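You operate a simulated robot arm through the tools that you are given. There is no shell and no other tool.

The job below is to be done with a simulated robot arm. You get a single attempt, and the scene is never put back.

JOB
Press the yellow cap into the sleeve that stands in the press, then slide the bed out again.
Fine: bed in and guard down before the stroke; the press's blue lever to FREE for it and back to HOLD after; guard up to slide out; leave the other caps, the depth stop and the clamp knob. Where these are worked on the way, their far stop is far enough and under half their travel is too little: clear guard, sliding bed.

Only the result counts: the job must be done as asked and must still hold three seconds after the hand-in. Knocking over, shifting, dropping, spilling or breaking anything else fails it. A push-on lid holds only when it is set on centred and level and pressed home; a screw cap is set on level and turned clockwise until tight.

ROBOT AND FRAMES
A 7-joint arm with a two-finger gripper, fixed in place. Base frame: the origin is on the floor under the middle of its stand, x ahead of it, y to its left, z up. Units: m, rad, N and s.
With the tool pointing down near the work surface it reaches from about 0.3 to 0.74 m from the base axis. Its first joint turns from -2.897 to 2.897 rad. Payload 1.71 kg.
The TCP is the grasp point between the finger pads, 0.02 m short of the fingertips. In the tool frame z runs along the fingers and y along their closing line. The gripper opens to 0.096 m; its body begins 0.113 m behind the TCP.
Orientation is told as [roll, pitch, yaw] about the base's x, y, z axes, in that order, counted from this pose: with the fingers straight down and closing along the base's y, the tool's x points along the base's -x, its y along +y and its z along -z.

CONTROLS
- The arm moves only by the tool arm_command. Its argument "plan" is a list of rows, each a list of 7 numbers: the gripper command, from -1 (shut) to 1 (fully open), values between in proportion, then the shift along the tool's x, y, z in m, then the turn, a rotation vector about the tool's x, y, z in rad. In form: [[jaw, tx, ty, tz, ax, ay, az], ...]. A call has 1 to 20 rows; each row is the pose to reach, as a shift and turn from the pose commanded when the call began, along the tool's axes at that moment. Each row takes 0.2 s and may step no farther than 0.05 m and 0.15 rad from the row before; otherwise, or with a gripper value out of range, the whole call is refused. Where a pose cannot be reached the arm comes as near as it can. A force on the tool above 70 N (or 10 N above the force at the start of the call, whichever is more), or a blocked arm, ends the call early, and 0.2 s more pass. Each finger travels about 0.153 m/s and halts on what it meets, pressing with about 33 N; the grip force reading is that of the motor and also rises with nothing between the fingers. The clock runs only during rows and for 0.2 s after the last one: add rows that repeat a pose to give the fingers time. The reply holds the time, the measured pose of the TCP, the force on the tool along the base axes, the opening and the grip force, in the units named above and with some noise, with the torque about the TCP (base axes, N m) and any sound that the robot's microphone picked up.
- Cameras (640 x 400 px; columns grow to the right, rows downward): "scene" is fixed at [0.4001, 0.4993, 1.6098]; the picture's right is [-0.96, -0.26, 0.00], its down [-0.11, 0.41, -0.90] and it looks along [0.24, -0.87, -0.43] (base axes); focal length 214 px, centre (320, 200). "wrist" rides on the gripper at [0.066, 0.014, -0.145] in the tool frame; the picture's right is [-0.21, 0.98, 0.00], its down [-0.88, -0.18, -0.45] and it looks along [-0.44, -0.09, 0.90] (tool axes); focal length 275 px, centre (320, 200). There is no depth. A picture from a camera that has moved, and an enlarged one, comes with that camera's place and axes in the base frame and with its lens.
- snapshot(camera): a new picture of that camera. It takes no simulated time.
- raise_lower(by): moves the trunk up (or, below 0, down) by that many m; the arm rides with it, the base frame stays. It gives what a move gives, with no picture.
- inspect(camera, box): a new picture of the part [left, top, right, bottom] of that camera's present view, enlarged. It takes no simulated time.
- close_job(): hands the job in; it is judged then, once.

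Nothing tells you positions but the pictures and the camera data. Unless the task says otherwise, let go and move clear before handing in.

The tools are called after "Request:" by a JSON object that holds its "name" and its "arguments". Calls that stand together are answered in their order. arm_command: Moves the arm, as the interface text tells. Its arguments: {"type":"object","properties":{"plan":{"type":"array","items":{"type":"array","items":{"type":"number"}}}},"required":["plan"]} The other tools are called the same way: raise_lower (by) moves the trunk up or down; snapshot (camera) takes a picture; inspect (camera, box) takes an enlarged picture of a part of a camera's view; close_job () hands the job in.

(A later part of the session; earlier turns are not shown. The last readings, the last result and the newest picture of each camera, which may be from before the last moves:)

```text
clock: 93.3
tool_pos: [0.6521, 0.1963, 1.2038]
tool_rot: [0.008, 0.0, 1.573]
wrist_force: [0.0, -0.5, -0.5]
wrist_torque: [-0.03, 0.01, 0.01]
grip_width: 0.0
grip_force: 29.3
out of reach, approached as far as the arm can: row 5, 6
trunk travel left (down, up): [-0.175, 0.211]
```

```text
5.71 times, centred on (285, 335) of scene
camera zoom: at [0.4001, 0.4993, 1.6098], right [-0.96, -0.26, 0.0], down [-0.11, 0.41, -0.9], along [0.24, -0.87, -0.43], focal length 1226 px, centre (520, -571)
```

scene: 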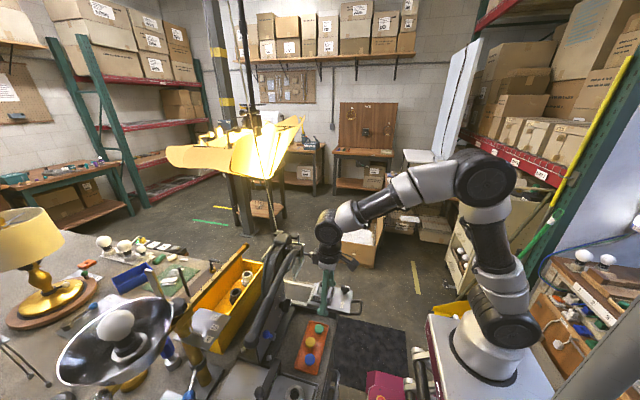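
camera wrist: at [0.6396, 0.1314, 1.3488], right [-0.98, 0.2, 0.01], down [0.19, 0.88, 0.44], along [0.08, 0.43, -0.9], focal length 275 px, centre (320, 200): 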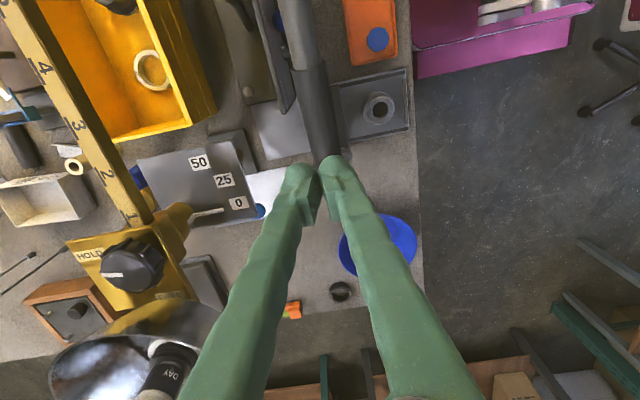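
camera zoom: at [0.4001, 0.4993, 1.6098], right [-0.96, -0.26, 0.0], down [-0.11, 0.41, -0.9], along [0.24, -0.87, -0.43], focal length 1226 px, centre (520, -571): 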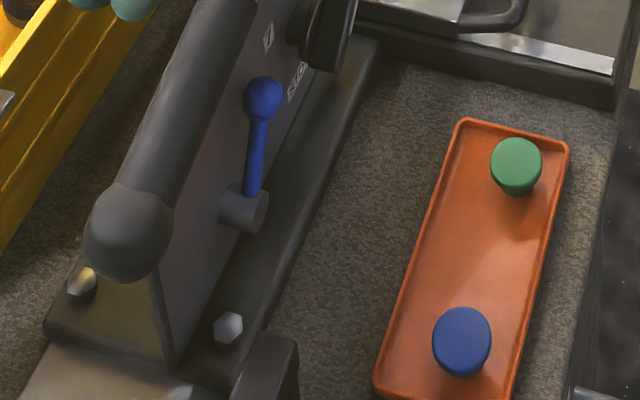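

The frame geometry gives a clue. The rack (ram at y ≈ −0.114) sits on the −y side of the pinion axis (y ≈ −0.09), so the ram goes down when the lever's outer end goes **up**. The lever is resting on its lower stop. I'll grip the lever end and test a gentle lift.

Request:
{"name": "arm_command", "arguments": {"plan": [[-0.5, 0, 0, 0.02, 0, 0, 0], [0, 0, 0, 0.04, 0, 0, 0], [0.1, 0, 0, 0.055, 0, 0, 0], [0.1, 0, 0, 0.055, 0, 0, 0]]}}

Request:
{"name": "inspect", "arguments": {"camera": "wrist", "box": [240, 40, 400, 220]}}

```text
clock: 93.9
tool_pos: [0.6244, 0.1944, 1.1899]
tool_rot: [-0.02, 0.0, 1.573]
wrist_force: [-0.9, -0.9, 0.2]
wrist_torque: [0.04, -0.15, 0.01]
grip_width: 0.0477
grip_force: 0.1
trunk travel left (down, up): [-0.175, 0.211]
stopped in row 2: the arm was blocked; the commanded pose is now the measured one
```

```text
2.22 times, centred on (320, 130) of wrist
camera zoom: at [0.6083, 0.1296, 1.3333], right [-0.98, 0.2, -0.02], down [0.18, 0.88, 0.45], along [0.11, 0.44, -0.89], focal length 612 px, centre (320, 356)
```

zoom: 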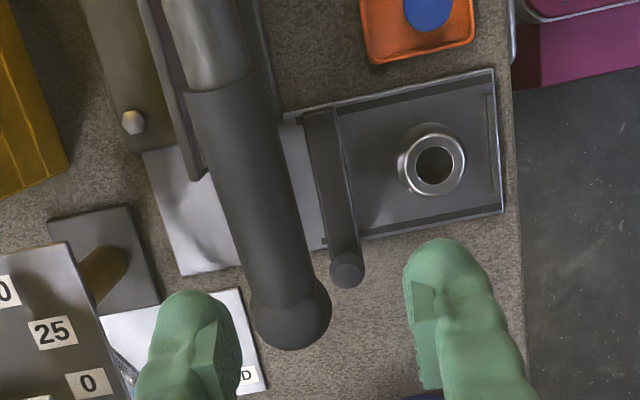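

The arm is near the edge of its reach at this height. I'll raise the trunk for the lift; the arm is above everything here, so it's clear.

Request:
{"name": "raise_lower", "arguments": {"by": 0.12}}

```text
clock: 95.4
tool_pos: [0.629, 0.1955, 1.3052]
tool_rot: [-0.012, 0.001, 1.57]
wrist_force: [-0.8, -0.4, 0.1]
wrist_torque: [0.0, 0.02, -0.03]
grip_width: 0.048
grip_force: 0.1
trunk travel left (down, up): [-0.295, 0.091]
```

Request:
{"name": "arm_command", "arguments": {"plan": [[0.05, -0.001, -0.005, 0.04, -0.006, 0, 0], [0.05, -0.002, -0.009, 0.08, -0.012, 0, 0], [0.05, -0.003, -0.014, 0.12, -0.012, 0, 0], [0.05, -0.0045, -0.018, 0.155, -0.012, 0, 0], [0.05, -0.0045, -0.018, 0.155, -0.012, 0, 0]]}}

Request:
{"name": "inspect", "arguments": {"camera": "wrist", "box": [240, 40, 400, 220]}}

Request:
{"name": "inspect", "arguments": {"camera": "scene", "box": [215, 210, 345, 370]}}

```text
clock: 96.6
tool_pos: [0.6469, 0.2002, 1.1489]
tool_rot: [-0.002, -0.002, 1.571]
wrist_force: [-0.3, -0.4, -0.3]
wrist_torque: [0.04, 0.0, 0.04]
grip_width: 0.0501
grip_force: 0.1
trunk travel left (down, up): [-0.295, 0.091]
```

```text
2.22 times, centred on (320, 130) of wrist
camera zoom: at [0.6331, 0.135, 1.294], right [-0.98, 0.21, 0.0], down [0.18, 0.88, 0.45], along [0.09, 0.44, -0.9], focal length 612 px, centre (320, 356)
```

zoom: 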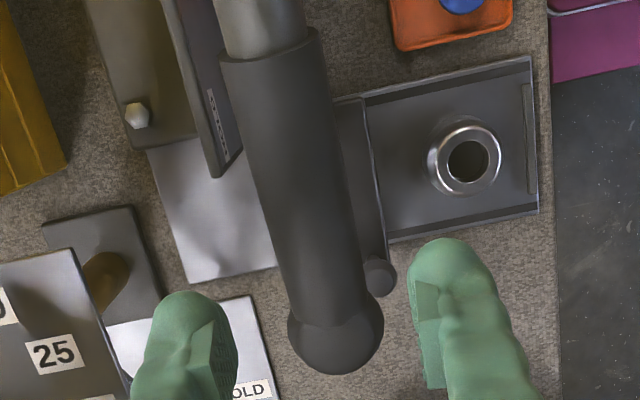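

```text
2.50 times, centred on (280, 290) of scene
camera zoom: at [0.4001, 0.4993, 1.6098], right [-0.96, -0.26, 0.0], down [-0.11, 0.41, -0.9], along [0.24, -0.87, -0.43], focal length 536 px, centre (420, -25)
```

zoom: 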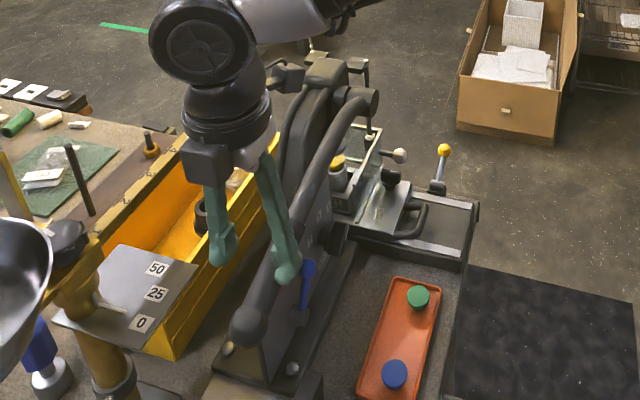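

The lever is centred between the open fingers. Lowering around it and closing.

Request:
{"name": "arm_command", "arguments": {"plan": [[0.05, 0, 0, 0.025, 0, 0, 0], [0.05, 0, 0, 0.05, 0, 0, 0], [0.05, 0, 0, 0.062, 0, 0, 0], [-0.3, 0, 0, 0.062, 0, 0, 0], [-1, 0, 0, 0.062, 0, 0, 0], [-1, 0, 0, 0.062, 0, 0, 0], [-1, 0, 0, 0.062, 0, 0, 0]]}}

Request:
{"name": "inspect", "arguments": {"camera": "wrist", "box": [240, 80, 400, 240]}}

```text
clock: 98.2
tool_pos: [0.6477, 0.2007, 1.0867]
tool_rot: [0.0, 0.0, 1.571]
wrist_force: [-3.3, -0.9, -4.1]
wrist_torque: [0.07, -0.02, 0.0]
grip_width: 0.0255
grip_force: 34.9
trunk travel left (down, up): [-0.295, 0.091]
```

```text
2.50 times, centred on (320, 160) of wrist
camera zoom: at [0.6333, 0.1343, 1.2306], right [-0.98, 0.21, 0.0], down [0.18, 0.88, 0.44], along [0.09, 0.43, -0.9], focal length 688 px, centre (320, 300)
```

zoom: 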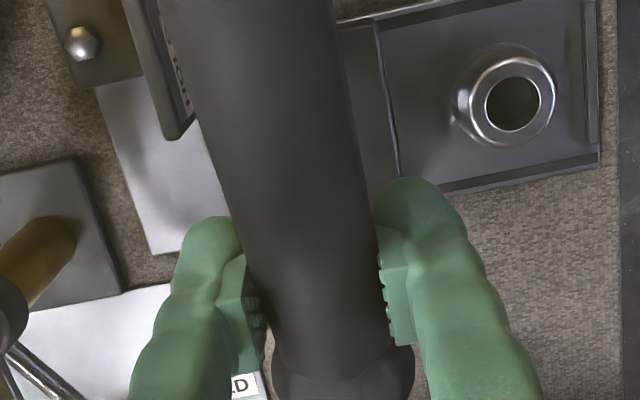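

Gripped. Gentle test lift of about 10 mm.

Request:
{"name": "arm_command", "arguments": {"plan": [[-1, 0, 0, -0.004, 0, 0, 0], [-1, 0, 0, -0.008, 0, 0, 0], [-1, 0, 0, -0.012, 0, 0, 0]]}}

Request:
{"name": "inspect", "arguments": {"camera": "scene", "box": [265, 230, 345, 310]}}

```text
clock: 99.0
tool_pos: [0.6465, 0.1993, 1.101]
tool_rot: [0.0, 0.001, 1.569]
wrist_force: [-11.9, 0.1, -7.6]
wrist_torque: [1.02, -0.14, -0.04]
grip_width: 0.0254
grip_force: 34.7
trunk travel left (down, up): [-0.295, 0.091]
```

```text
5.00 times, centred on (305, 270) of scene
camera zoom: at [0.4001, 0.4993, 1.6098], right [-0.96, -0.26, 0.0], down [-0.11, 0.41, -0.9], along [0.24, -0.87, -0.43], focal length 1072 px, centre (395, -150)
```

zoom: 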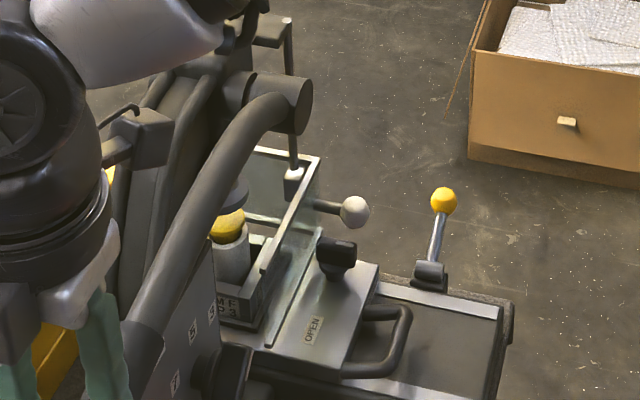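

The lever lifts easily at about 8 N, so up is the working direction. I'll continue along the arc in stages, watching the ram.

Request:
{"name": "arm_command", "arguments": {"plan": [[-1, 0.0002, 0.001, -0.01, 0, 0, 0], [-1, 0.0006, 0.002, -0.02, 0, 0, 0], [-1, 0.0011, 0.002, -0.0298, 0, 0, 0], [-1, 0.0018, 0.002, -0.038, 0, 0, 0], [-1, 0.003, 0.002, -0.0465, 0, 0, 0], [-1, 0.0044, 0.002, -0.0548, 0, 0, 0]]}}

Request:
{"name": "inspect", "arguments": {"camera": "scene", "box": [265, 230, 345, 310]}}

Request:
{"name": "snapshot", "arguments": {"camera": "wrist"}}

```text
clock: 100.4
tool_pos: [0.6473, 0.1952, 1.1559]
tool_rot: [-0.002, 0.001, 1.57]
wrist_force: [-2.9, 0.5, -6.6]
wrist_torque: [0.97, -0.15, 0.0]
grip_width: 0.0255
grip_force: 35.0
trunk travel left (down, up): [-0.295, 0.091]
```

```text
5.00 times, centred on (305, 270) of scene
camera zoom: at [0.4001, 0.4993, 1.6098], right [-0.96, -0.26, 0.0], down [-0.11, 0.41, -0.9], along [0.24, -0.87, -0.43], focal length 1072 px, centre (395, -150)
```

zoom: 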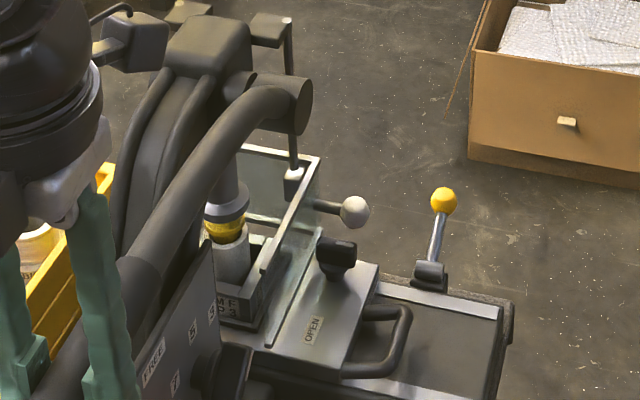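

```text
taken
camera wrist: at [0.6332, 0.13, 1.2987], right [-0.98, 0.21, 0.0], down [0.18, 0.88, 0.44], along [0.09, 0.43, -0.9], focal length 275 px, centre (320, 200)
```

wrist: 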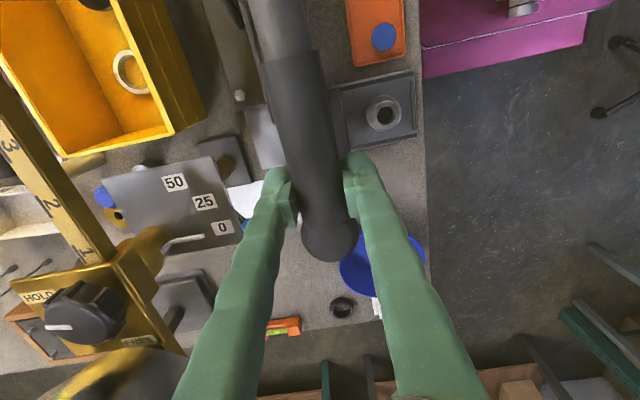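

The ram is coming down and is now about to touch the cap. Zooming in to check alignment.

Request:
{"name": "inspect", "arguments": {"camera": "scene", "box": [290, 255, 325, 295]}}

```text
10.00 times, centred on (308, 275) of scene
camera zoom: at [0.4001, 0.4993, 1.6098], right [-0.96, -0.26, 0.0], down [-0.11, 0.41, -0.9], along [0.24, -0.87, -0.43], focal length 2145 px, centre (445, -550)
```

zoom: 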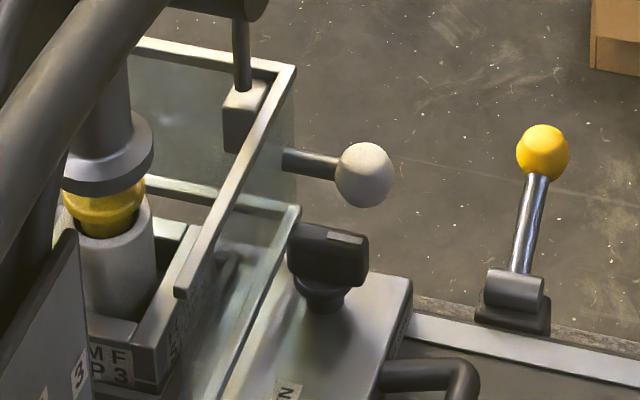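

The ram face is centred on the level cap. Continuing the stroke in small steps and watching the force.

Request:
{"name": "arm_command", "arguments": {"plan": [[-1, 0.001, 0, -0.005, 0, 0, 0], [-1, 0.002, 0, -0.01, 0, 0, 0], [-1, 0.0032, 0, -0.015, 0, 0, 0], [-1, 0.0043, 0, -0.02, 0, 0, 0]]}}

Request:
{"name": "inspect", "arguments": {"camera": "scene", "box": [290, 255, 325, 295]}}

```text
clock: 101.4
tool_pos: [0.6473, 0.1909, 1.1729]
tool_rot: [-0.003, 0.0, 1.57]
wrist_force: [1.4, 2.7, -7.2]
wrist_torque: [1.0, -0.06, -0.01]
grip_width: 0.0254
grip_force: 35.4
trunk travel left (down, up): [-0.295, 0.091]
```

```text
10.00 times, centred on (308, 275) of scene
camera zoom: at [0.4001, 0.4993, 1.6098], right [-0.96, -0.26, 0.0], down [-0.11, 0.41, -0.9], along [0.24, -0.87, -0.43], focal length 2145 px, centre (445, -550)
```

zoom: 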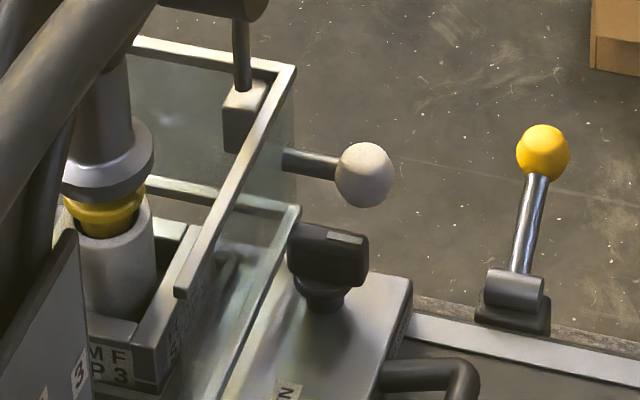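

Request:
{"name": "arm_command", "arguments": {"plan": [[-1, 0.0013, 0, -0.005, 0, 0, 0], [-1, 0.0026, 0, -0.01, 0, 0, 0], [-1, 0.004, 0, -0.015, 0, 0, 0], [-1, 0.0056, 0, -0.02, 0, 0, 0]]}}

Request:
{"name": "inspect", "arguments": {"camera": "scene", "box": [290, 255, 325, 295]}}

```text
clock: 102.4
tool_pos: [0.6466, 0.1857, 1.1953]
tool_rot: [0.001, 0.0, 1.571]
wrist_force: [3.1, 6.6, -6.2]
wrist_torque: [1.06, -0.07, -0.02]
grip_width: 0.0254
grip_force: 35.0
trunk travel left (down, up): [-0.295, 0.091]
```

```text
10.00 times, centred on (308, 275) of scene
camera zoom: at [0.4001, 0.4993, 1.6098], right [-0.96, -0.26, 0.0], down [-0.11, 0.41, -0.9], along [0.24, -0.87, -0.43], focal length 2145 px, centre (445, -550)
```

zoom: 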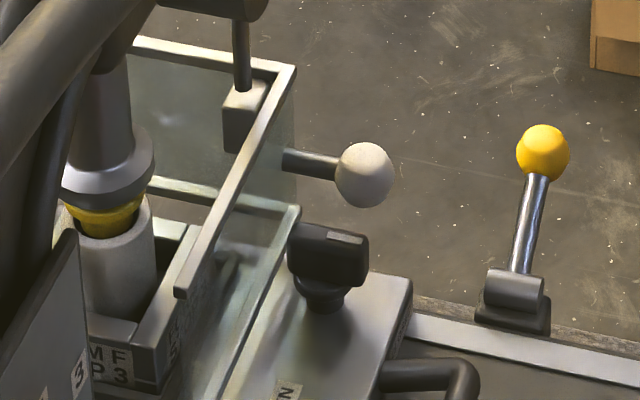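

Request:
{"name": "arm_command", "arguments": {"plan": [[-1, 0.001, 0, -0.005, 0, 0, 0], [-1, 0.0025, 0, -0.01, 0, 0, 0], [-1, 0.0042, 0, -0.015, 0, 0, 0], [-1, 0.006, 0, -0.02, 0, 0, 0]]}}

Request:
{"name": "inspect", "arguments": {"camera": "scene", "box": [290, 255, 325, 295]}}

```text
clock: 103.4
tool_pos: [0.6466, 0.179, 1.2138]
tool_rot: [-0.001, 0.002, 1.573]
wrist_force: [-0.9, -2.3, -9.8]
wrist_torque: [1.05, -0.07, 0.01]
grip_width: 0.0255
grip_force: 35.0
trunk travel left (down, up): [-0.295, 0.091]
```

```text
10.00 times, centred on (308, 275) of scene
camera zoom: at [0.4001, 0.4993, 1.6098], right [-0.96, -0.26, 0.0], down [-0.11, 0.41, -0.9], along [0.24, -0.87, -0.43], focal length 2145 px, centre (445, -550)
```

zoom: 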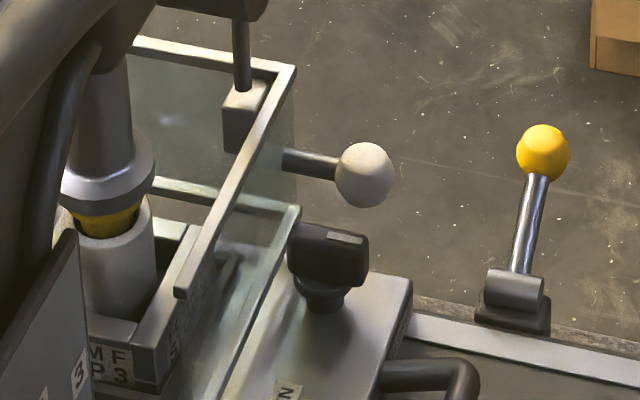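

The ram is on the cap. Continuing to press, slowly.

Request:
{"name": "arm_command", "arguments": {"plan": [[-1, 0.0018, 0, -0.004, 0, 0, 0], [-1, 0.0037, 0, -0.008, 0, 0, 0], [-1, 0.0055, 0, -0.012, 0, 0, 0], [-1, 0.0072, 0, -0.016, 0, 0, 0]]}}

Request:
{"name": "inspect", "arguments": {"camera": "scene", "box": [290, 255, 325, 295]}}

Request:
{"name": "snapshot", "arguments": {"camera": "wrist"}}

```text
clock: 104.4
tool_pos: [0.6474, 0.1733, 1.2306]
tool_rot: [-0.002, 0.001, 1.571]
wrist_force: [0.2, 3.6, -7.7]
wrist_torque: [1.16, -0.06, -0.02]
grip_width: 0.0256
grip_force: 34.9
trunk travel left (down, up): [-0.295, 0.091]
```

```text
10.00 times, centred on (308, 275) of scene
camera zoom: at [0.4001, 0.4993, 1.6098], right [-0.96, -0.26, 0.0], down [-0.11, 0.41, -0.9], along [0.24, -0.87, -0.43], focal length 2145 px, centre (445, -550)
```

zoom: 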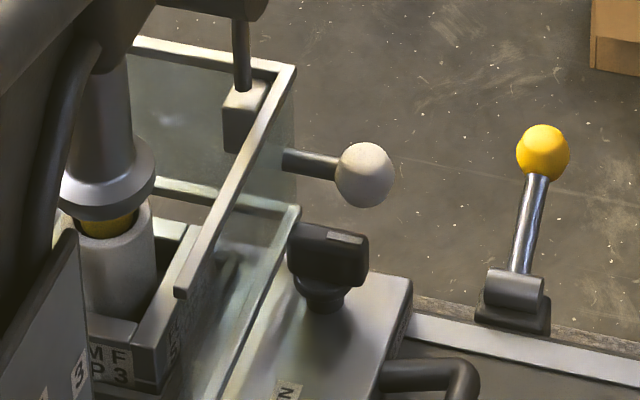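

```text
taken
camera wrist: at [0.6331, 0.107, 1.3744], right [-0.98, 0.21, 0.0], down [0.18, 0.88, 0.45], along [0.09, 0.44, -0.9], focal length 275 px, centre (320, 200)
```

wrist: 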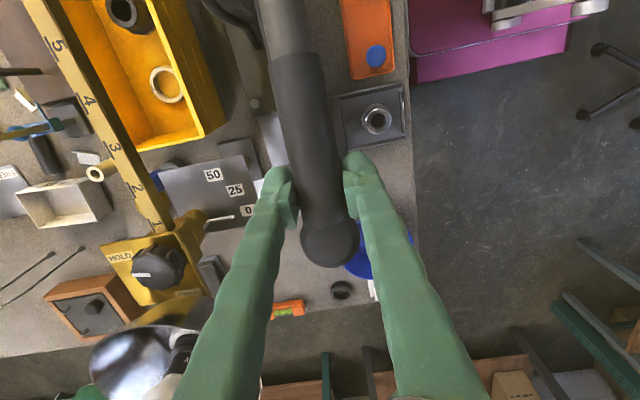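

Request:
{"name": "arm_command", "arguments": {"plan": [[-1, 0.0019, 0, -0.004, 0, 0, 0], [-1, 0.0038, 0, -0.008, 0, 0, 0], [-1, 0.0058, 0, -0.012, 0, 0, 0], [-1, 0.0079, 0, -0.016, 0, 0, 0]]}}

Request:
{"name": "inspect", "arguments": {"camera": "scene", "box": [290, 255, 325, 295]}}

```text
clock: 105.4
tool_pos: [0.646, 0.1646, 1.245]
tool_rot: [0.001, 0.002, 1.572]
wrist_force: [-3.4, 6.4, -17.7]
wrist_torque: [1.28, 0.08, 0.06]
grip_width: 0.0259
grip_force: 35.0
trunk travel left (down, up): [-0.295, 0.091]
```

```text
10.00 times, centred on (308, 275) of scene
camera zoom: at [0.4001, 0.4993, 1.6098], right [-0.96, -0.26, 0.0], down [-0.11, 0.41, -0.9], along [0.24, -0.87, -0.43], focal length 2145 px, centre (445, -550)
```

zoom: 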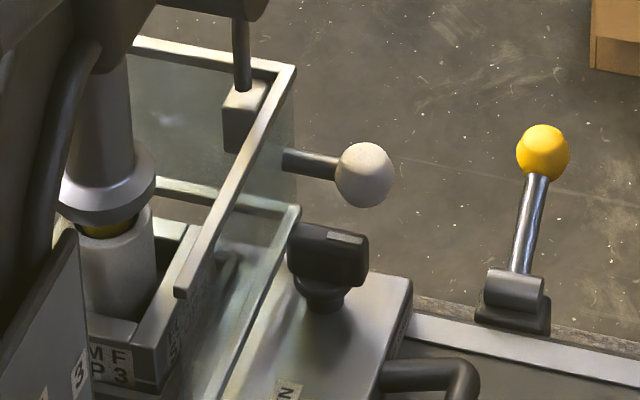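

Force is rising as the plug goes in. Continuing.

Request:
{"name": "arm_command", "arguments": {"plan": [[-1, 0.0015, 0, -0.004, 0, 0, 0], [-1, 0.0035, 0, -0.008, 0, 0, 0], [-1, 0.0057, 0, -0.012, 0, 0, 0], [-1, 0.008, 0, -0.016, 0, 0, 0]]}}

Request:
{"name": "inspect", "arguments": {"camera": "scene", "box": [290, 255, 325, 295]}}

```text
clock: 106.4
tool_pos: [0.6476, 0.1562, 1.2619]
tool_rot: [-0.001, 0.001, 1.571]
wrist_force: [-8.2, 2.7, -21.0]
wrist_torque: [1.18, 0.06, -0.04]
grip_width: 0.0262
grip_force: 34.9
trunk travel left (down, up): [-0.295, 0.091]
```

```text
10.00 times, centred on (308, 275) of scene
camera zoom: at [0.4001, 0.4993, 1.6098], right [-0.96, -0.26, 0.0], down [-0.11, 0.41, -0.9], along [0.24, -0.87, -0.43], focal length 2145 px, centre (445, -550)
```

zoom: 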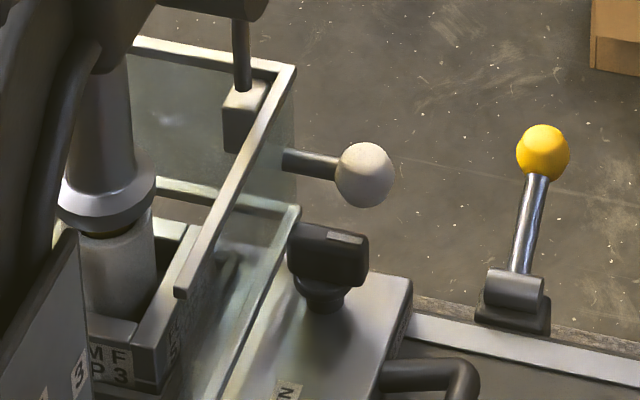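

Request:
{"name": "arm_command", "arguments": {"plan": [[-1, 0.0025, 0.001, -0.004, 0, 0, 0], [-1, 0.0052, 0.001, -0.008, 0, 0, 0], [-1, 0.008, 0.001, -0.012, 0, 0, 0], [-1, 0.0108, 0.001, -0.016, 0, 0, 0]]}}

Request:
{"name": "inspect", "arguments": {"camera": "scene", "box": [290, 255, 325, 295]}}

Request:
{"name": "inspect", "arguments": {"camera": "wrist", "box": [240, 80, 400, 280]}}

```text
clock: 107.4
tool_pos: [0.6475, 0.146, 1.2777]
tool_rot: [-0.001, -0.001, 1.572]
wrist_force: [-5.3, 2.3, -20.8]
wrist_torque: [1.17, -0.04, 0.02]
grip_width: 0.0262
grip_force: 34.9
trunk travel left (down, up): [-0.295, 0.091]
```

```text
10.00 times, centred on (308, 275) of scene
camera zoom: at [0.4001, 0.4993, 1.6098], right [-0.96, -0.26, 0.0], down [-0.11, 0.41, -0.9], along [0.24, -0.87, -0.43], focal length 2145 px, centre (445, -550)
```

zoom: 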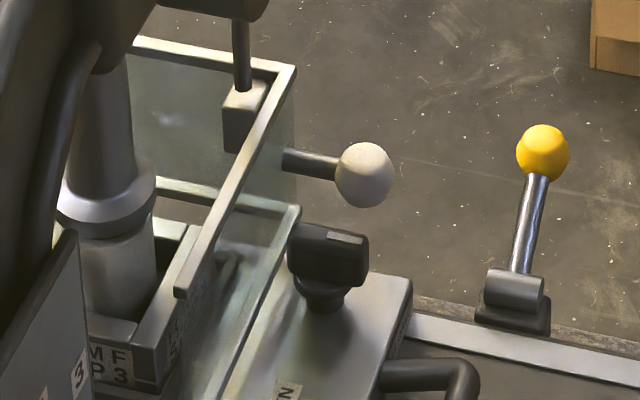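

```text
2.00 times, centred on (320, 180) of wrist
camera zoom: at [0.6334, 0.0812, 1.4219], right [-0.98, 0.21, 0.0], down [0.18, 0.88, 0.44], along [0.09, 0.43, -0.9], focal length 551 px, centre (320, 240)
```

zoom: 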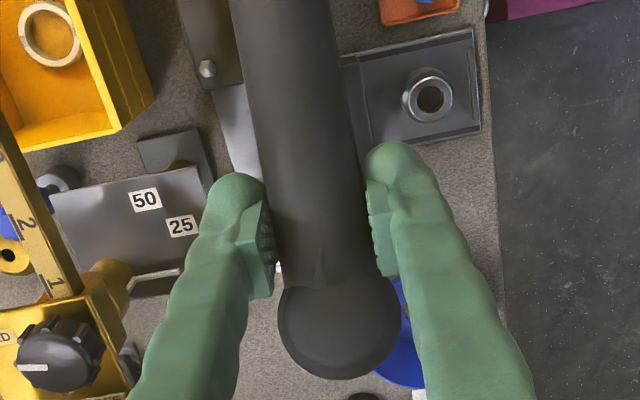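

Request:
{"name": "arm_command", "arguments": {"plan": [[-1, 0.0032, 0.0005, -0.004, 0, 0, 0], [-1, 0.0065, 0.0005, -0.008, 0, 0, 0], [-1, 0.0099, 0.0005, -0.012, 0, 0, 0], [-1, 0.0134, 0.0005, -0.016, 0, 0, 0]]}}

Request:
{"name": "inspect", "arguments": {"camera": "scene", "box": [290, 255, 325, 295]}}

```text
clock: 108.4
tool_pos: [0.6443, 0.1267, 1.3019]
tool_rot: [-0.012, 0.004, 1.565]
wrist_force: [-0.6, 0.1, -0.4]
wrist_torque: [0.06, -0.06, 0.02]
grip_width: 0.0
grip_force: 29.3
trunk travel left (down, up): [-0.295, 0.091]
```

```text
10.00 times, centred on (308, 275) of scene
camera zoom: at [0.4001, 0.4993, 1.6098], right [-0.96, -0.26, 0.0], down [-0.11, 0.41, -0.9], along [0.24, -0.87, -0.43], focal length 2145 px, centre (445, -550)
```

zoom: 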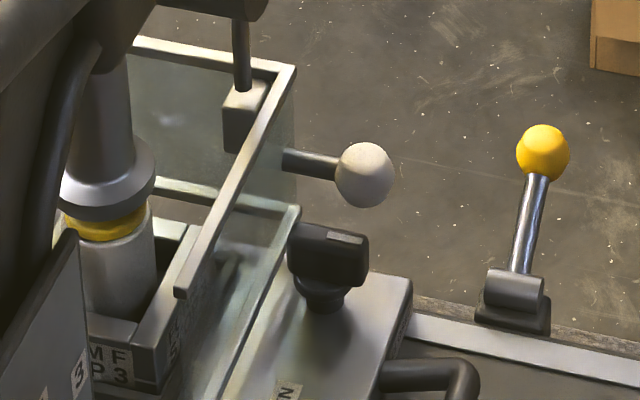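

The lever slipped out of the fingers at the top, and the ram rose a little. The cap's head now looks seated on the sleeve. I'll check the state of everything.

Request:
{"name": "snapshot", "arguments": {"camera": "wrist"}}

Request:
{"name": "inspect", "arguments": {"camera": "scene", "box": [215, 200, 345, 370]}}

Request:
{"name": "inspect", "arguments": {"camera": "scene", "box": [290, 265, 310, 285]}}

```text
taken
camera wrist: at [0.6288, 0.0616, 1.445], right [-0.98, 0.21, -0.01], down [0.18, 0.88, 0.44], along [0.1, 0.43, -0.9], focal length 275 px, centre (320, 200)
```

wrist: 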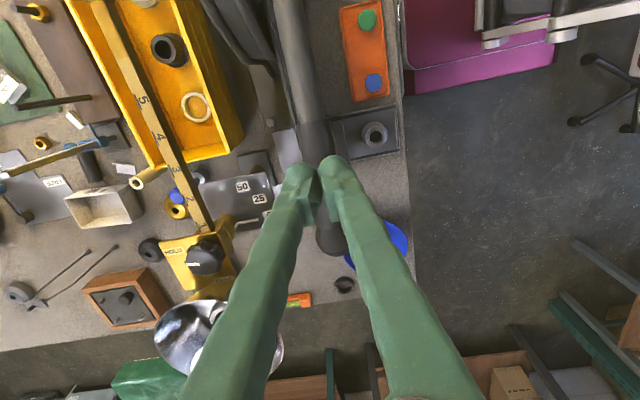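

```text
2.35 times, centred on (280, 285) of scene
camera zoom: at [0.4001, 0.4993, 1.6098], right [-0.96, -0.26, 0.0], down [-0.11, 0.41, -0.9], along [0.24, -0.87, -0.43], focal length 505 px, centre (414, 0)
```

zoom: 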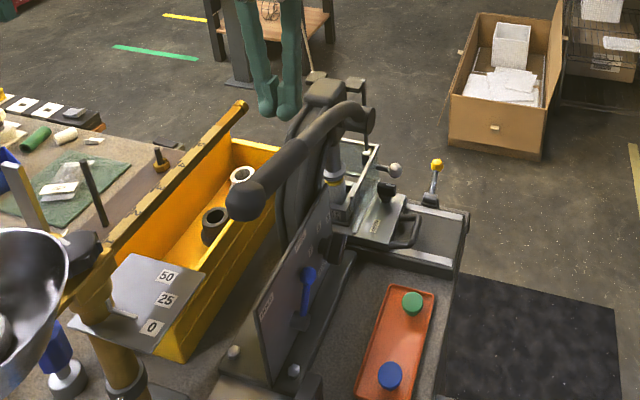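

```text
16.00 times, centred on (300, 275) of scene
camera zoom: at [0.4001, 0.4993, 1.6098], right [-0.96, -0.26, 0.0], down [-0.11, 0.41, -0.9], along [0.24, -0.87, -0.43], focal length 3432 px, centre (640, -1000)
```

zoom: 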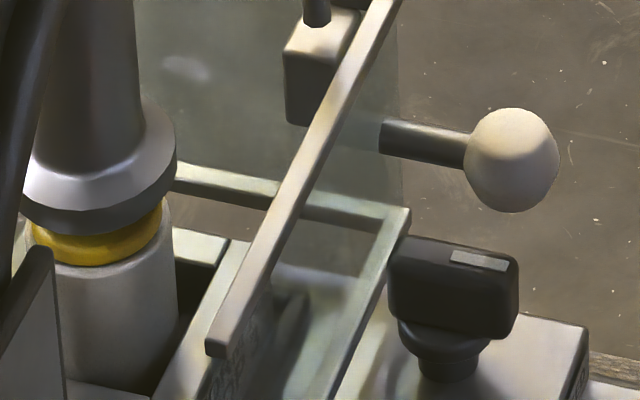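

The head's underside measures within about 1 mm of the sleeve top, so the cap is pressed home. The slip happened when the stroke bottomed out. Next I'll push the lever back down to its rest so the ram is clear, coming from above with closed fingers.

Request:
{"name": "arm_command", "arguments": {"plan": [[-1, -0.03, -0.004, 0, 0, 0, 0], [-1, -0.0574, -0.0042, 0.01, 0, 0, 0], [-1, -0.0574, -0.0042, 0.035, 0, 0, 0], [-1, -0.0574, -0.0042, 0.035, 0, 0, 0]]}}

Request:
{"name": "snapshot", "arguments": {"camera": "wrist"}}

Request:
{"name": "inspect", "arguments": {"camera": "scene", "box": [215, 200, 345, 370]}}

```text
clock: 109.0
tool_pos: [0.6262, 0.1836, 1.3024]
tool_rot: [-0.022, 0.0, 1.568]
wrist_force: [-1.9, 0.5, -0.1]
wrist_torque: [0.03, -0.14, -0.01]
grip_width: 0.0
grip_force: 29.5
trunk travel left (down, up): [-0.295, 0.091]
stopped in row 3: the arm was blocked; the commanded pose is now the measured one
```

```text
taken
camera wrist: at [0.6094, 0.1191, 1.4472], right [-0.98, 0.21, -0.02], down [0.18, 0.88, 0.45], along [0.11, 0.43, -0.89], focal length 275 px, centre (320, 200)
```

wrist: 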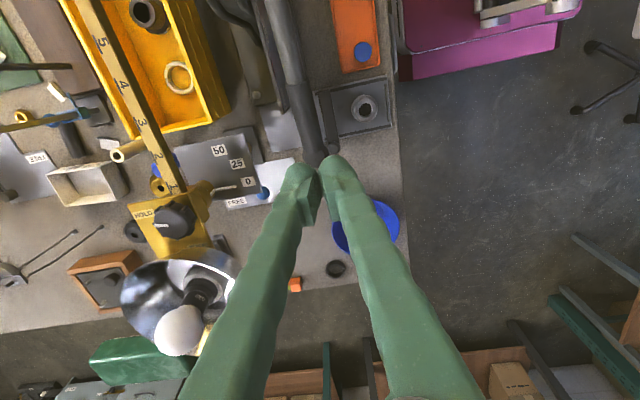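

```text
2.35 times, centred on (280, 285) of scene
camera zoom: at [0.4001, 0.4993, 1.6098], right [-0.96, -0.26, 0.0], down [-0.11, 0.41, -0.9], along [0.24, -0.87, -0.43], focal length 505 px, centre (414, 0)
```

zoom: 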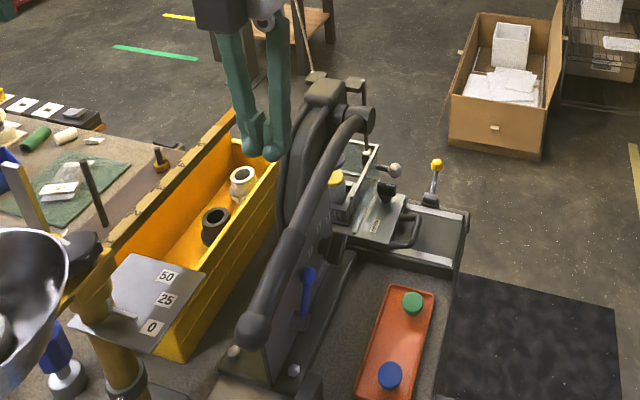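

The lever has returned to its rest position by itself and the ram is up. I'll check the cap now.

Request:
{"name": "inspect", "arguments": {"camera": "scene", "box": [290, 260, 315, 290]}}

Request:
{"name": "inspect", "arguments": {"camera": "scene", "box": [265, 230, 345, 310]}}

```text
13.33 times, centred on (302, 275) of scene
camera zoom: at [0.4001, 0.4993, 1.6098], right [-0.96, -0.26, 0.0], down [-0.11, 0.41, -0.9], along [0.24, -0.87, -0.43], focal length 2860 px, centre (553, -800)
```

zoom: 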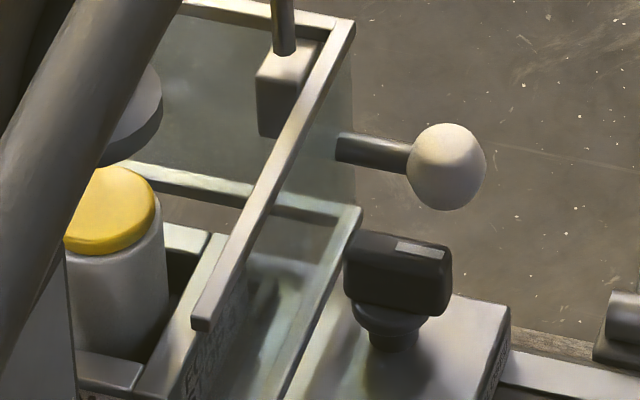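

```text
5.00 times, centred on (305, 270) of scene
camera zoom: at [0.4001, 0.4993, 1.6098], right [-0.96, -0.26, 0.0], down [-0.11, 0.41, -0.9], along [0.24, -0.87, -0.43], focal length 1072 px, centre (395, -150)
```

zoom: 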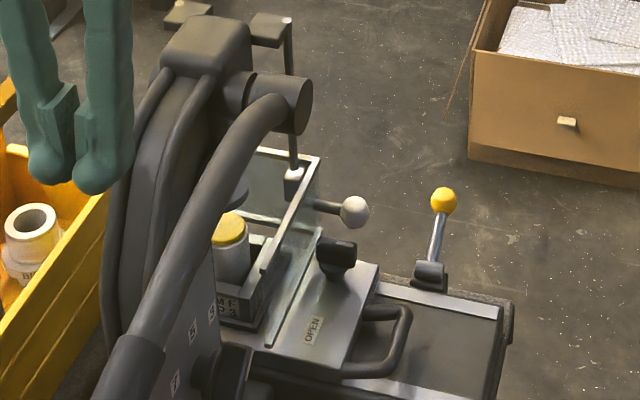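

The cap sits flush on the sleeve. Next I'll back away, restore the tool to yaw 0 and lower the trunk, then return the blue lever to HOLD.

Request:
{"name": "arm_command", "arguments": {"plan": [[-1, 0, 0.04, 0, -0.011, 0, 0], [-1, 0, 0.08, 0, -0.022, 0, 0], [-1, 0, 0.12, 0, -0.022, 0, 0], [-1, 0, 0.15, 0, -0.022, 0, 0]]}}

Request:
{"name": "arm_command", "arguments": {"plan": [[-1, 0, 0, 0, 0, 0, 0.14], [-1, 0, 0, 0, 0, 0, 0.28], [-1, 0, 0, 0, 0, 0, 0.42], [-1, 0, 0, 0, 0, 0, 0.56], [-1, 0, 0, 0, 0, 0, 0.7], [-1, 0, 0, 0, 0, 0, 0.84], [-1, 0, 0, 0, 0, 0, 0.98], [-1, 0, 0, 0, 0, 0, 1.12], [-1, 0, 0, 0, 0, 0, 1.26], [-1, 0, 0, 0, 0, 0, 1.4], [-1, 0, 0, 0, 0, 0, 1.54], [-1, 0, 0, 0, 0, 0, 1.571]]}}

Request:
{"name": "raise_lower", "arguments": {"by": -0.12}}

Request:
{"name": "snapshot", "arguments": {"camera": "wrist"}}

```text
clock: 110.0
tool_pos: [0.4798, 0.1838, 1.2979]
tool_rot: [0.004, 0.001, 1.569]
wrist_force: [0.0, 0.4, -0.4]
wrist_torque: [0.01, 0.03, -0.02]
grip_width: 0.0
grip_force: 29.5
trunk travel left (down, up): [-0.295, 0.091]
```

```text
clock: 112.6
tool_pos: [0.4796, 0.1848, 1.2971]
tool_rot: [-0.001, 0.003, -0.004]
wrist_force: [0.5, -0.2, 0.5]
wrist_torque: [0.01, 0.06, 0.03]
grip_width: 0.0
grip_force: 29.4
trunk travel left (down, up): [-0.295, 0.091]
```

```text
clock: 114.1
tool_pos: [0.4802, 0.1839, 1.1767]
tool_rot: [-0.002, 0.005, -0.002]
wrist_force: [0.0, -0.6, 0.7]
wrist_torque: [0.01, 0.02, 0.04]
grip_width: 0.0
grip_force: 29.1
trunk travel left (down, up): [-0.175, 0.211]
```

```text
taken
camera wrist: at [0.4152, 0.1987, 1.3208], right [0.21, 0.98, 0.0], down [0.88, -0.19, 0.44], along [0.43, -0.09, -0.9], focal length 275 px, centre (320, 200)
```

wrist: 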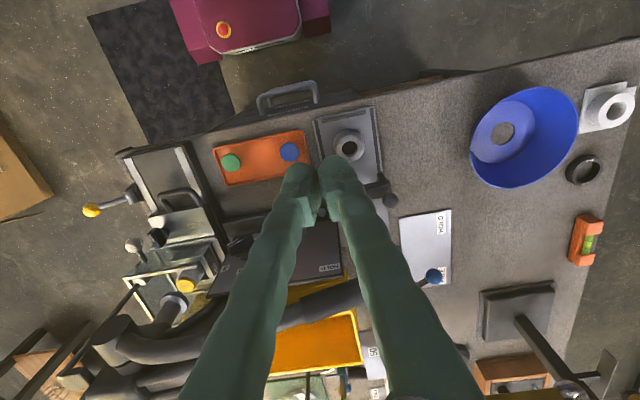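

Heading to the low approach pose in front of the blue lever (ball now near (0.672, 0.075, 0.952)).

Request:
{"name": "arm_command", "arguments": {"plan": [[-0.5, -0.005, -0.028, 0.024, 0, -0.125, 0], [0, -0.01, -0.056, 0.048, 0, -0.25, 0], [0, -0.015, -0.083, 0.072, 0, -0.375, 0], [0, -0.02, -0.109, 0.095, 0, -0.5, 0], [0, -0.02, -0.109, 0.095, 0, -0.5, 0]]}}

Request:
{"name": "arm_command", "arguments": {"plan": [[0, -0.011, 0, 0.026, 0, -0.05, 0], [0, -0.022, 0, 0.05, 0, -0.13, 0], [0, -0.033, 0, 0.075, 0, -0.24, 0], [0, -0.0451, 0, 0.1021, 0, -0.35, 0], [0, -0.0451, 0, 0.1021, 0, -0.4, 0], [0, -0.0451, 0, 0.1021, 0, -0.4, 0]]}}

Request:
{"name": "snapshot", "arguments": {"camera": "wrist"}}

Request:
{"name": "inspect", "arguments": {"camera": "wrist", "box": [200, 80, 440, 260]}}

```text
clock: 115.3
tool_pos: [0.4992, 0.0727, 1.0814]
tool_rot: [-0.001, -0.497, 0.001]
wrist_force: [0.4, -0.3, 0.4]
wrist_torque: [0.04, 0.02, 0.02]
grip_width: 0.0481
grip_force: 0.1
trunk travel left (down, up): [-0.175, 0.211]
```

```text
clock: 116.7
tool_pos: [0.5877, 0.0728, 1.0143]
tool_rot: [-0.001, -0.895, -0.002]
wrist_force: [-0.3, 0.2, -0.3]
wrist_torque: [0.01, -0.01, 0.03]
grip_width: 0.0482
grip_force: 0.1
trunk travel left (down, up): [-0.175, 0.211]
```

```text
taken
camera wrist: at [0.4345, 0.0872, 1.0513], right [0.13, 0.98, 0.16], down [0.2, -0.18, 0.96], along [0.97, -0.09, -0.22], focal length 275 px, centre (320, 200)
```

wrist: 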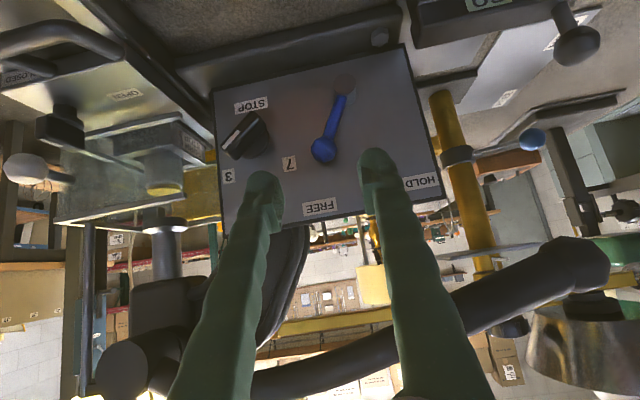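

```text
2.22 times, centred on (320, 170) of wrist
camera zoom: at [0.4345, 0.0872, 1.0513], right [0.13, 0.98, 0.16], down [0.2, -0.18, 0.96], along [0.97, -0.09, -0.22], focal length 612 px, centre (320, 267)
```

zoom: 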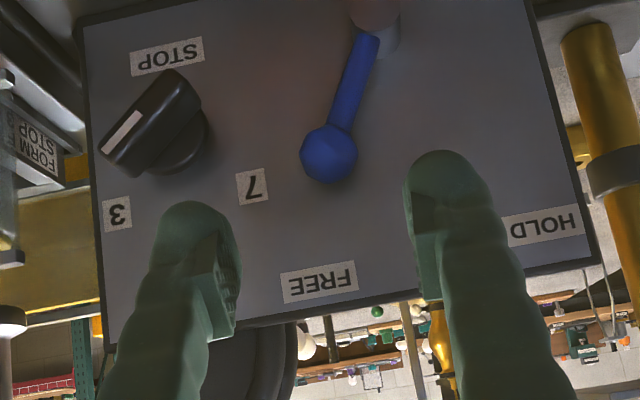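

The depth-stop knob is close on the −y side, so I'll use a narrower opening (34 mm) and bias slightly toward +y as I go in around the blue ball.

Request:
{"name": "arm_command", "arguments": {"plan": [[-0.292, 0, 0.0051, 0.005, 0, 0, 0], [-0.292, -0.0005, 0.0051, 0.03, 0, 0, 0], [-0.292, -0.001, 0.0051, 0.055, 0, 0, 0], [-0.292, -0.001, 0.0051, 0.07, 0, 0, 0], [-0.292, -0.001, 0.0051, 0.07, 0, 0, 0]]}}

Request:
{"name": "inspect", "arguments": {"camera": "wrist", "box": [200, 80, 440, 260]}}

```text
clock: 117.9
tool_pos: [0.6439, 0.0788, 0.9701]
tool_rot: [-0.002, -0.896, 0.0]
wrist_force: [0.4, -0.1, 0.5]
wrist_torque: [-0.02, -0.05, 0.01]
grip_width: 0.0342
grip_force: 0.0
trunk travel left (down, up): [-0.175, 0.211]
```

```text
2.22 times, centred on (320, 170) of wrist
camera zoom: at [0.4899, 0.0928, 1.0085], right [0.13, 0.98, 0.16], down [0.2, -0.18, 0.96], along [0.97, -0.09, -0.22], focal length 612 px, centre (320, 267)
```

zoom: 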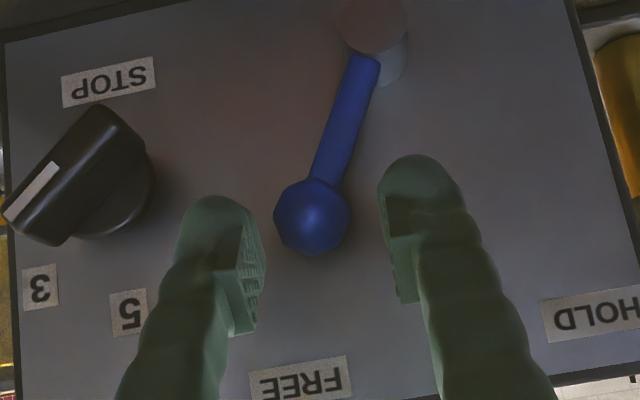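

Request:
{"name": "arm_command", "arguments": {"plan": [[-0.292, -0.0005, 0, 0.008, 0, 0, 0], [-0.292, -0.0005, 0, 0.016, 0, 0, 0], [-0.292, -0.0005, 0, 0.022, 0, 0, 0]]}}

Request:
{"name": "inspect", "arguments": {"camera": "wrist", "box": [200, 80, 440, 260]}}

```text
clock: 118.7
tool_pos: [0.6611, 0.0796, 0.9581]
tool_rot: [-0.001, -0.895, -0.001]
wrist_force: [-1.0, -0.3, 0.3]
wrist_torque: [0.02, 0.0, 0.01]
grip_width: 0.0337
grip_force: 0.0
trunk travel left (down, up): [-0.175, 0.211]
```

```text
2.22 times, centred on (320, 170) of wrist
camera zoom: at [0.507, 0.0938, 0.9953], right [0.13, 0.98, 0.16], down [0.2, -0.18, 0.96], along [0.97, -0.09, -0.22], focal length 612 px, centre (320, 267)
```

zoom: 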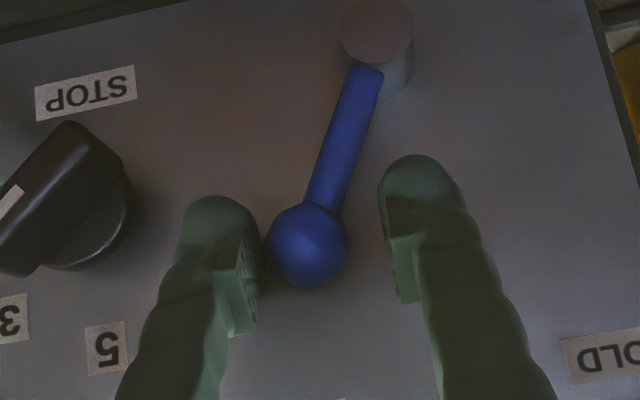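

Now sweeping the lever toward HOLD (+y).

Request:
{"name": "arm_command", "arguments": {"plan": [[-0.292, 0, 0.008, 0, 0, 0, 0], [-0.292, 0, 0.016, 0, 0, 0, 0], [-0.292, 0, 0.024, 0, 0, 0, 0], [-0.292, 0, 0.032, 0, 0, 0, 0], [-0.292, 0, 0.04, 0, 0, 0, 0], [-0.292, 0, 0.048, 0, 0, 0, 0], [-0.292, 0, 0.055, 0, 0, 0, 0]]}}

Request:
{"name": "inspect", "arguments": {"camera": "wrist", "box": [200, 80, 440, 260]}}

```text
clock: 120.3
tool_pos: [0.6608, 0.1355, 0.9574]
tool_rot: [-0.001, -0.897, 0.0]
wrist_force: [-0.7, 0.7, 0.1]
wrist_torque: [0.0, -0.01, 0.0]
grip_width: 0.0342
grip_force: 0.2
trunk travel left (down, up): [-0.175, 0.211]
```

```text
2.22 times, centred on (320, 170) of wrist
camera zoom: at [0.5071, 0.1493, 0.9958], right [0.13, 0.98, 0.16], down [0.2, -0.18, 0.96], along [0.97, -0.09, -0.22], focal length 612 px, centre (320, 267)
```

zoom: 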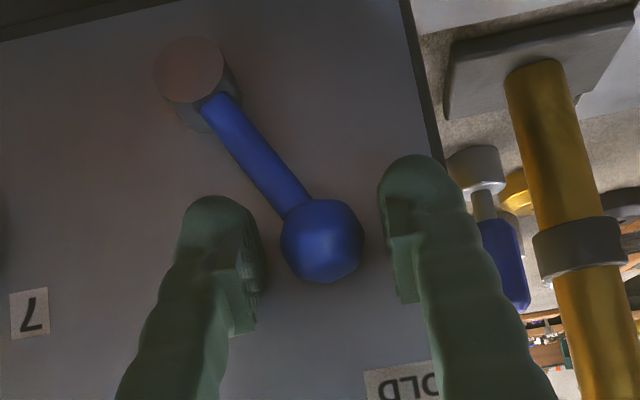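

The lever is back at its original HOLD position (ball y ≈ 0.136). A small extra nudge will confirm it's on its stop.

Request:
{"name": "arm_command", "arguments": {"plan": [[-0.292, 0, 0.004, 0, 0, 0, 0], [-0.292, 0, 0.008, 0, 0, 0, 0], [-0.292, 0, 0.008, 0, 0, 0, 0]]}}

Request:
{"name": "inspect", "arguments": {"camera": "wrist", "box": [200, 80, 440, 260]}}

```text
clock: 121.1
tool_pos: [0.6607, 0.1403, 0.9574]
tool_rot: [-0.002, -0.896, -0.002]
wrist_force: [-1.4, -4.7, -0.1]
wrist_torque: [-0.01, -0.03, -0.1]
grip_width: 0.0372
grip_force: 2.5
trunk travel left (down, up): [-0.175, 0.211]
```

```text
2.22 times, centred on (320, 170) of wrist
camera zoom: at [0.5066, 0.1564, 0.9956], right [0.13, 0.98, 0.16], down [0.2, -0.18, 0.96], along [0.97, -0.1, -0.22], focal length 612 px, centre (320, 267)
```

zoom: 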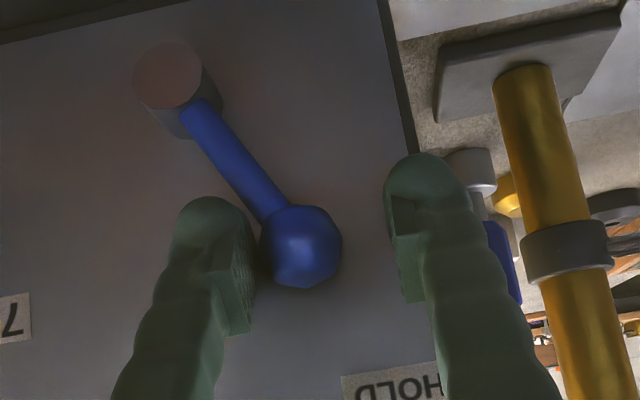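

HOLD is confirmed at its stop. Centring and retreating.

Request:
{"name": "arm_command", "arguments": {"plan": [[-0.25, 0, -0.004, 0, 0, 0, 0], [-0.1, 0, -0.005, 0, 0, 0, 0], [-0.1, 0, -0.005, -0.02, 0, 0, 0], [-0.1, 0, -0.005, -0.05, 0, 0, 0], [-0.1, 0, -0.005, -0.09, 0, 0, 0], [-0.1, 0, -0.005, -0.13, 0, 0, 0], [-0.1, 0, -0.005, -0.13, 0, 0, 0]]}}

Request:
{"name": "snapshot", "arguments": {"camera": "wrist"}}

Request:
{"name": "inspect", "arguments": {"camera": "scene", "box": [225, 230, 345, 390]}}

```text
clock: 122.7
tool_pos: [0.5596, 0.1382, 1.0365]
tool_rot: [-0.002, -0.895, 0.0]
wrist_force: [-0.3, 0.1, -0.8]
wrist_torque: [-0.01, -0.04, 0.0]
grip_width: 0.0431
grip_force: 0.1
trunk travel left (down, up): [-0.175, 0.211]
```

```text
taken
camera wrist: at [0.4061, 0.1515, 1.0749], right [0.13, 0.98, 0.16], down [0.2, -0.18, 0.96], along [0.97, -0.09, -0.22], focal length 275 px, centre (320, 200)
```

wrist: 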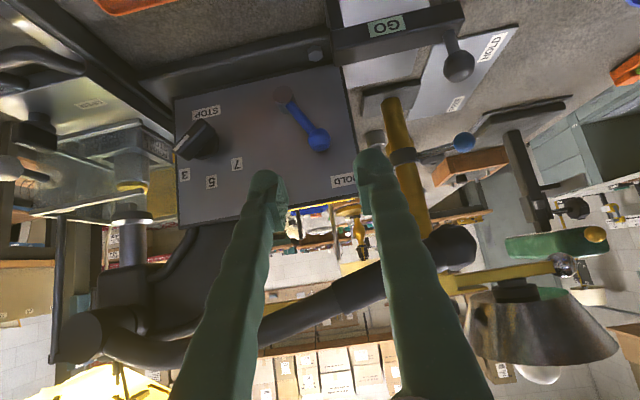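

```text
2.50 times, centred on (285, 310) of scene
camera zoom: at [0.4001, 0.4993, 1.6098], right [-0.96, -0.26, 0.0], down [-0.11, 0.41, -0.9], along [0.24, -0.87, -0.43], focal length 536 px, centre (408, -75)
```

zoom: 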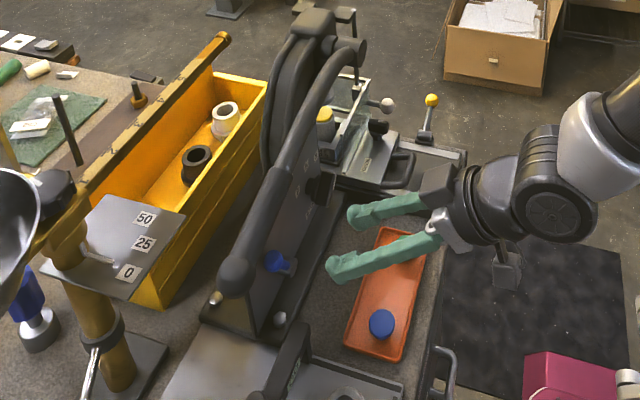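

The lever is at HOLD. Next I'll raise the guard again by its white ball (now near (0.62, −0.165, 0.937)). Moving there along a clear path in front of the press.

Request:
{"name": "arm_command", "arguments": {"plan": [[0, 0.001, -0.025, -0.03, 0, 0.075, 0], [0.1, 0.002, -0.05, -0.06, 0, 0.15, 0], [0.2, 0.003, -0.075, -0.08, 0, 0.225, 0], [0.2, 0.0031, -0.1, -0.1, 0, 0.3, 0]]}}

Request:
{"name": "arm_command", "arguments": {"plan": [[0.2, -0.002, -0.045, 0.01, 0, 0, 0], [0.2, -0.006, -0.09, 0.025, 0, 0, 0], [0.2, -0.012, -0.135, 0.045, 0, 0, 0], [0.2, -0.018, -0.175, 0.065, 0, 0, 0], [0.2, -0.0237, -0.203, 0.09, 0, 0, 0], [0.2, -0.0237, -0.203, 0.09, 0, 0, 0]]}}

Request:
{"name": "snapshot", "arguments": {"camera": "wrist"}}

Request:
{"name": "inspect", "arguments": {"camera": "wrist", "box": [220, 80, 420, 260]}}

Request:
{"name": "inspect", "arguments": {"camera": "scene", "box": [265, 230, 365, 310]}}

```text
clock: 123.6
tool_pos: [0.4888, 0.0623, 1.0783]
tool_rot: [0.003, -0.674, 0.002]
wrist_force: [-0.9, 0.3, -0.1]
wrist_torque: [0.02, -0.04, -0.01]
grip_width: 0.0575
grip_force: 0.0
trunk travel left (down, up): [-0.175, 0.211]
stopped in row 4: the arm was blocked; the commanded pose is now the measured one
```

```text
clock: 123.9
tool_pos: [0.4882, 0.0462, 1.0742]
tool_rot: [0.002, -0.687, 0.005]
wrist_force: [-1.3, 0.4, 0.8]
wrist_torque: [0.01, 0.0, 0.02]
grip_width: 0.0574
grip_force: 0.0
trunk travel left (down, up): [-0.175, 0.211]
stopped in row 1: the arm was blocked; the commanded pose is now the measured one
```

```text
taken
camera wrist: at [0.3451, 0.0585, 1.1434], right [0.15, 0.98, 0.13], down [0.4, -0.18, 0.9], along [0.9, -0.09, -0.42], focal length 275 px, centre (320, 200)
```

wrist: 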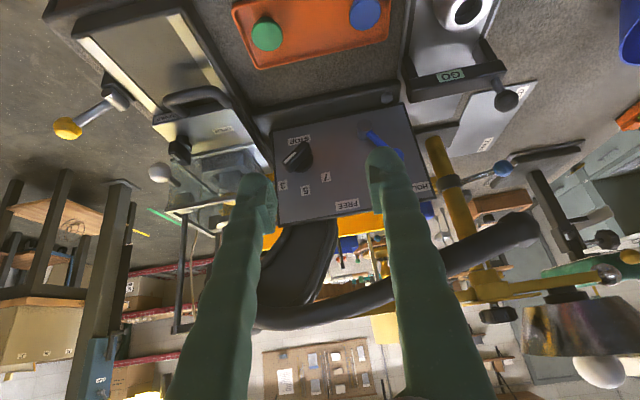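

```text
2.22 times, centred on (320, 170) of wrist
camera zoom: at [0.3451, 0.0585, 1.1434], right [0.15, 0.98, 0.13], down [0.4, -0.18, 0.9], along [0.9, -0.09, -0.42], focal length 612 px, centre (320, 267)
```

zoom: 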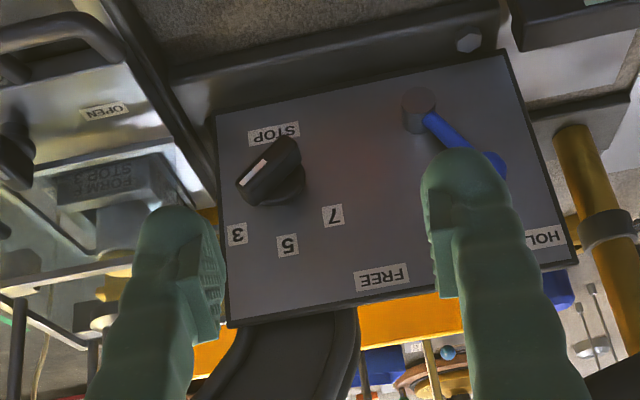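

```text
5.00 times, centred on (315, 270) of scene
camera zoom: at [0.4001, 0.4993, 1.6098], right [-0.96, -0.26, 0.0], down [-0.11, 0.41, -0.9], along [0.24, -0.87, -0.43], focal length 1072 px, centre (345, -150)
```

zoom: 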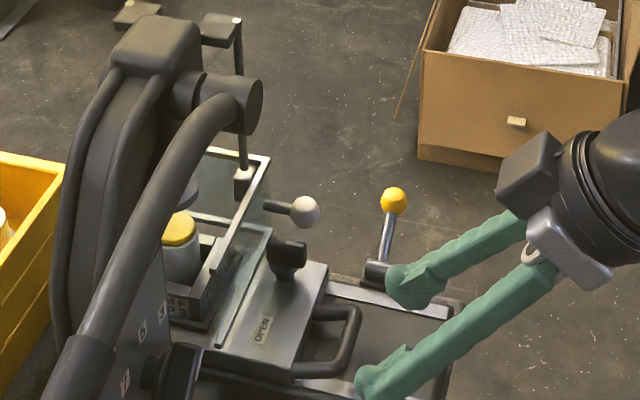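

That was just a joint limit from the strong tilt close to the base, with no contact. I'll reduce the tilt first and then continue.

Request:
{"name": "arm_command", "arguments": {"plan": [[0.2, -0.012, -0.005, 0.001, 0, 0.11, 0], [0.2, -0.024, -0.012, 0.002, 0, 0.22, 0], [0.2, -0.0359, -0.02, 0.0035, 0, 0.337, 0], [0.2, -0.0359, -0.02, 0.0035, 0, 0.337, 0]]}}

```text
clock: 124.2
tool_pos: [0.4852, 0.0457, 1.0774]
tool_rot: [0.002, -0.658, 0.004]
wrist_force: [-0.2, -0.2, 0.0]
wrist_torque: [0.04, -0.01, 0.04]
grip_width: 0.0577
grip_force: 0.1
trunk travel left (down, up): [-0.175, 0.211]
stopped in row 1: the arm was blocked; the commanded pose is now the measured one
```

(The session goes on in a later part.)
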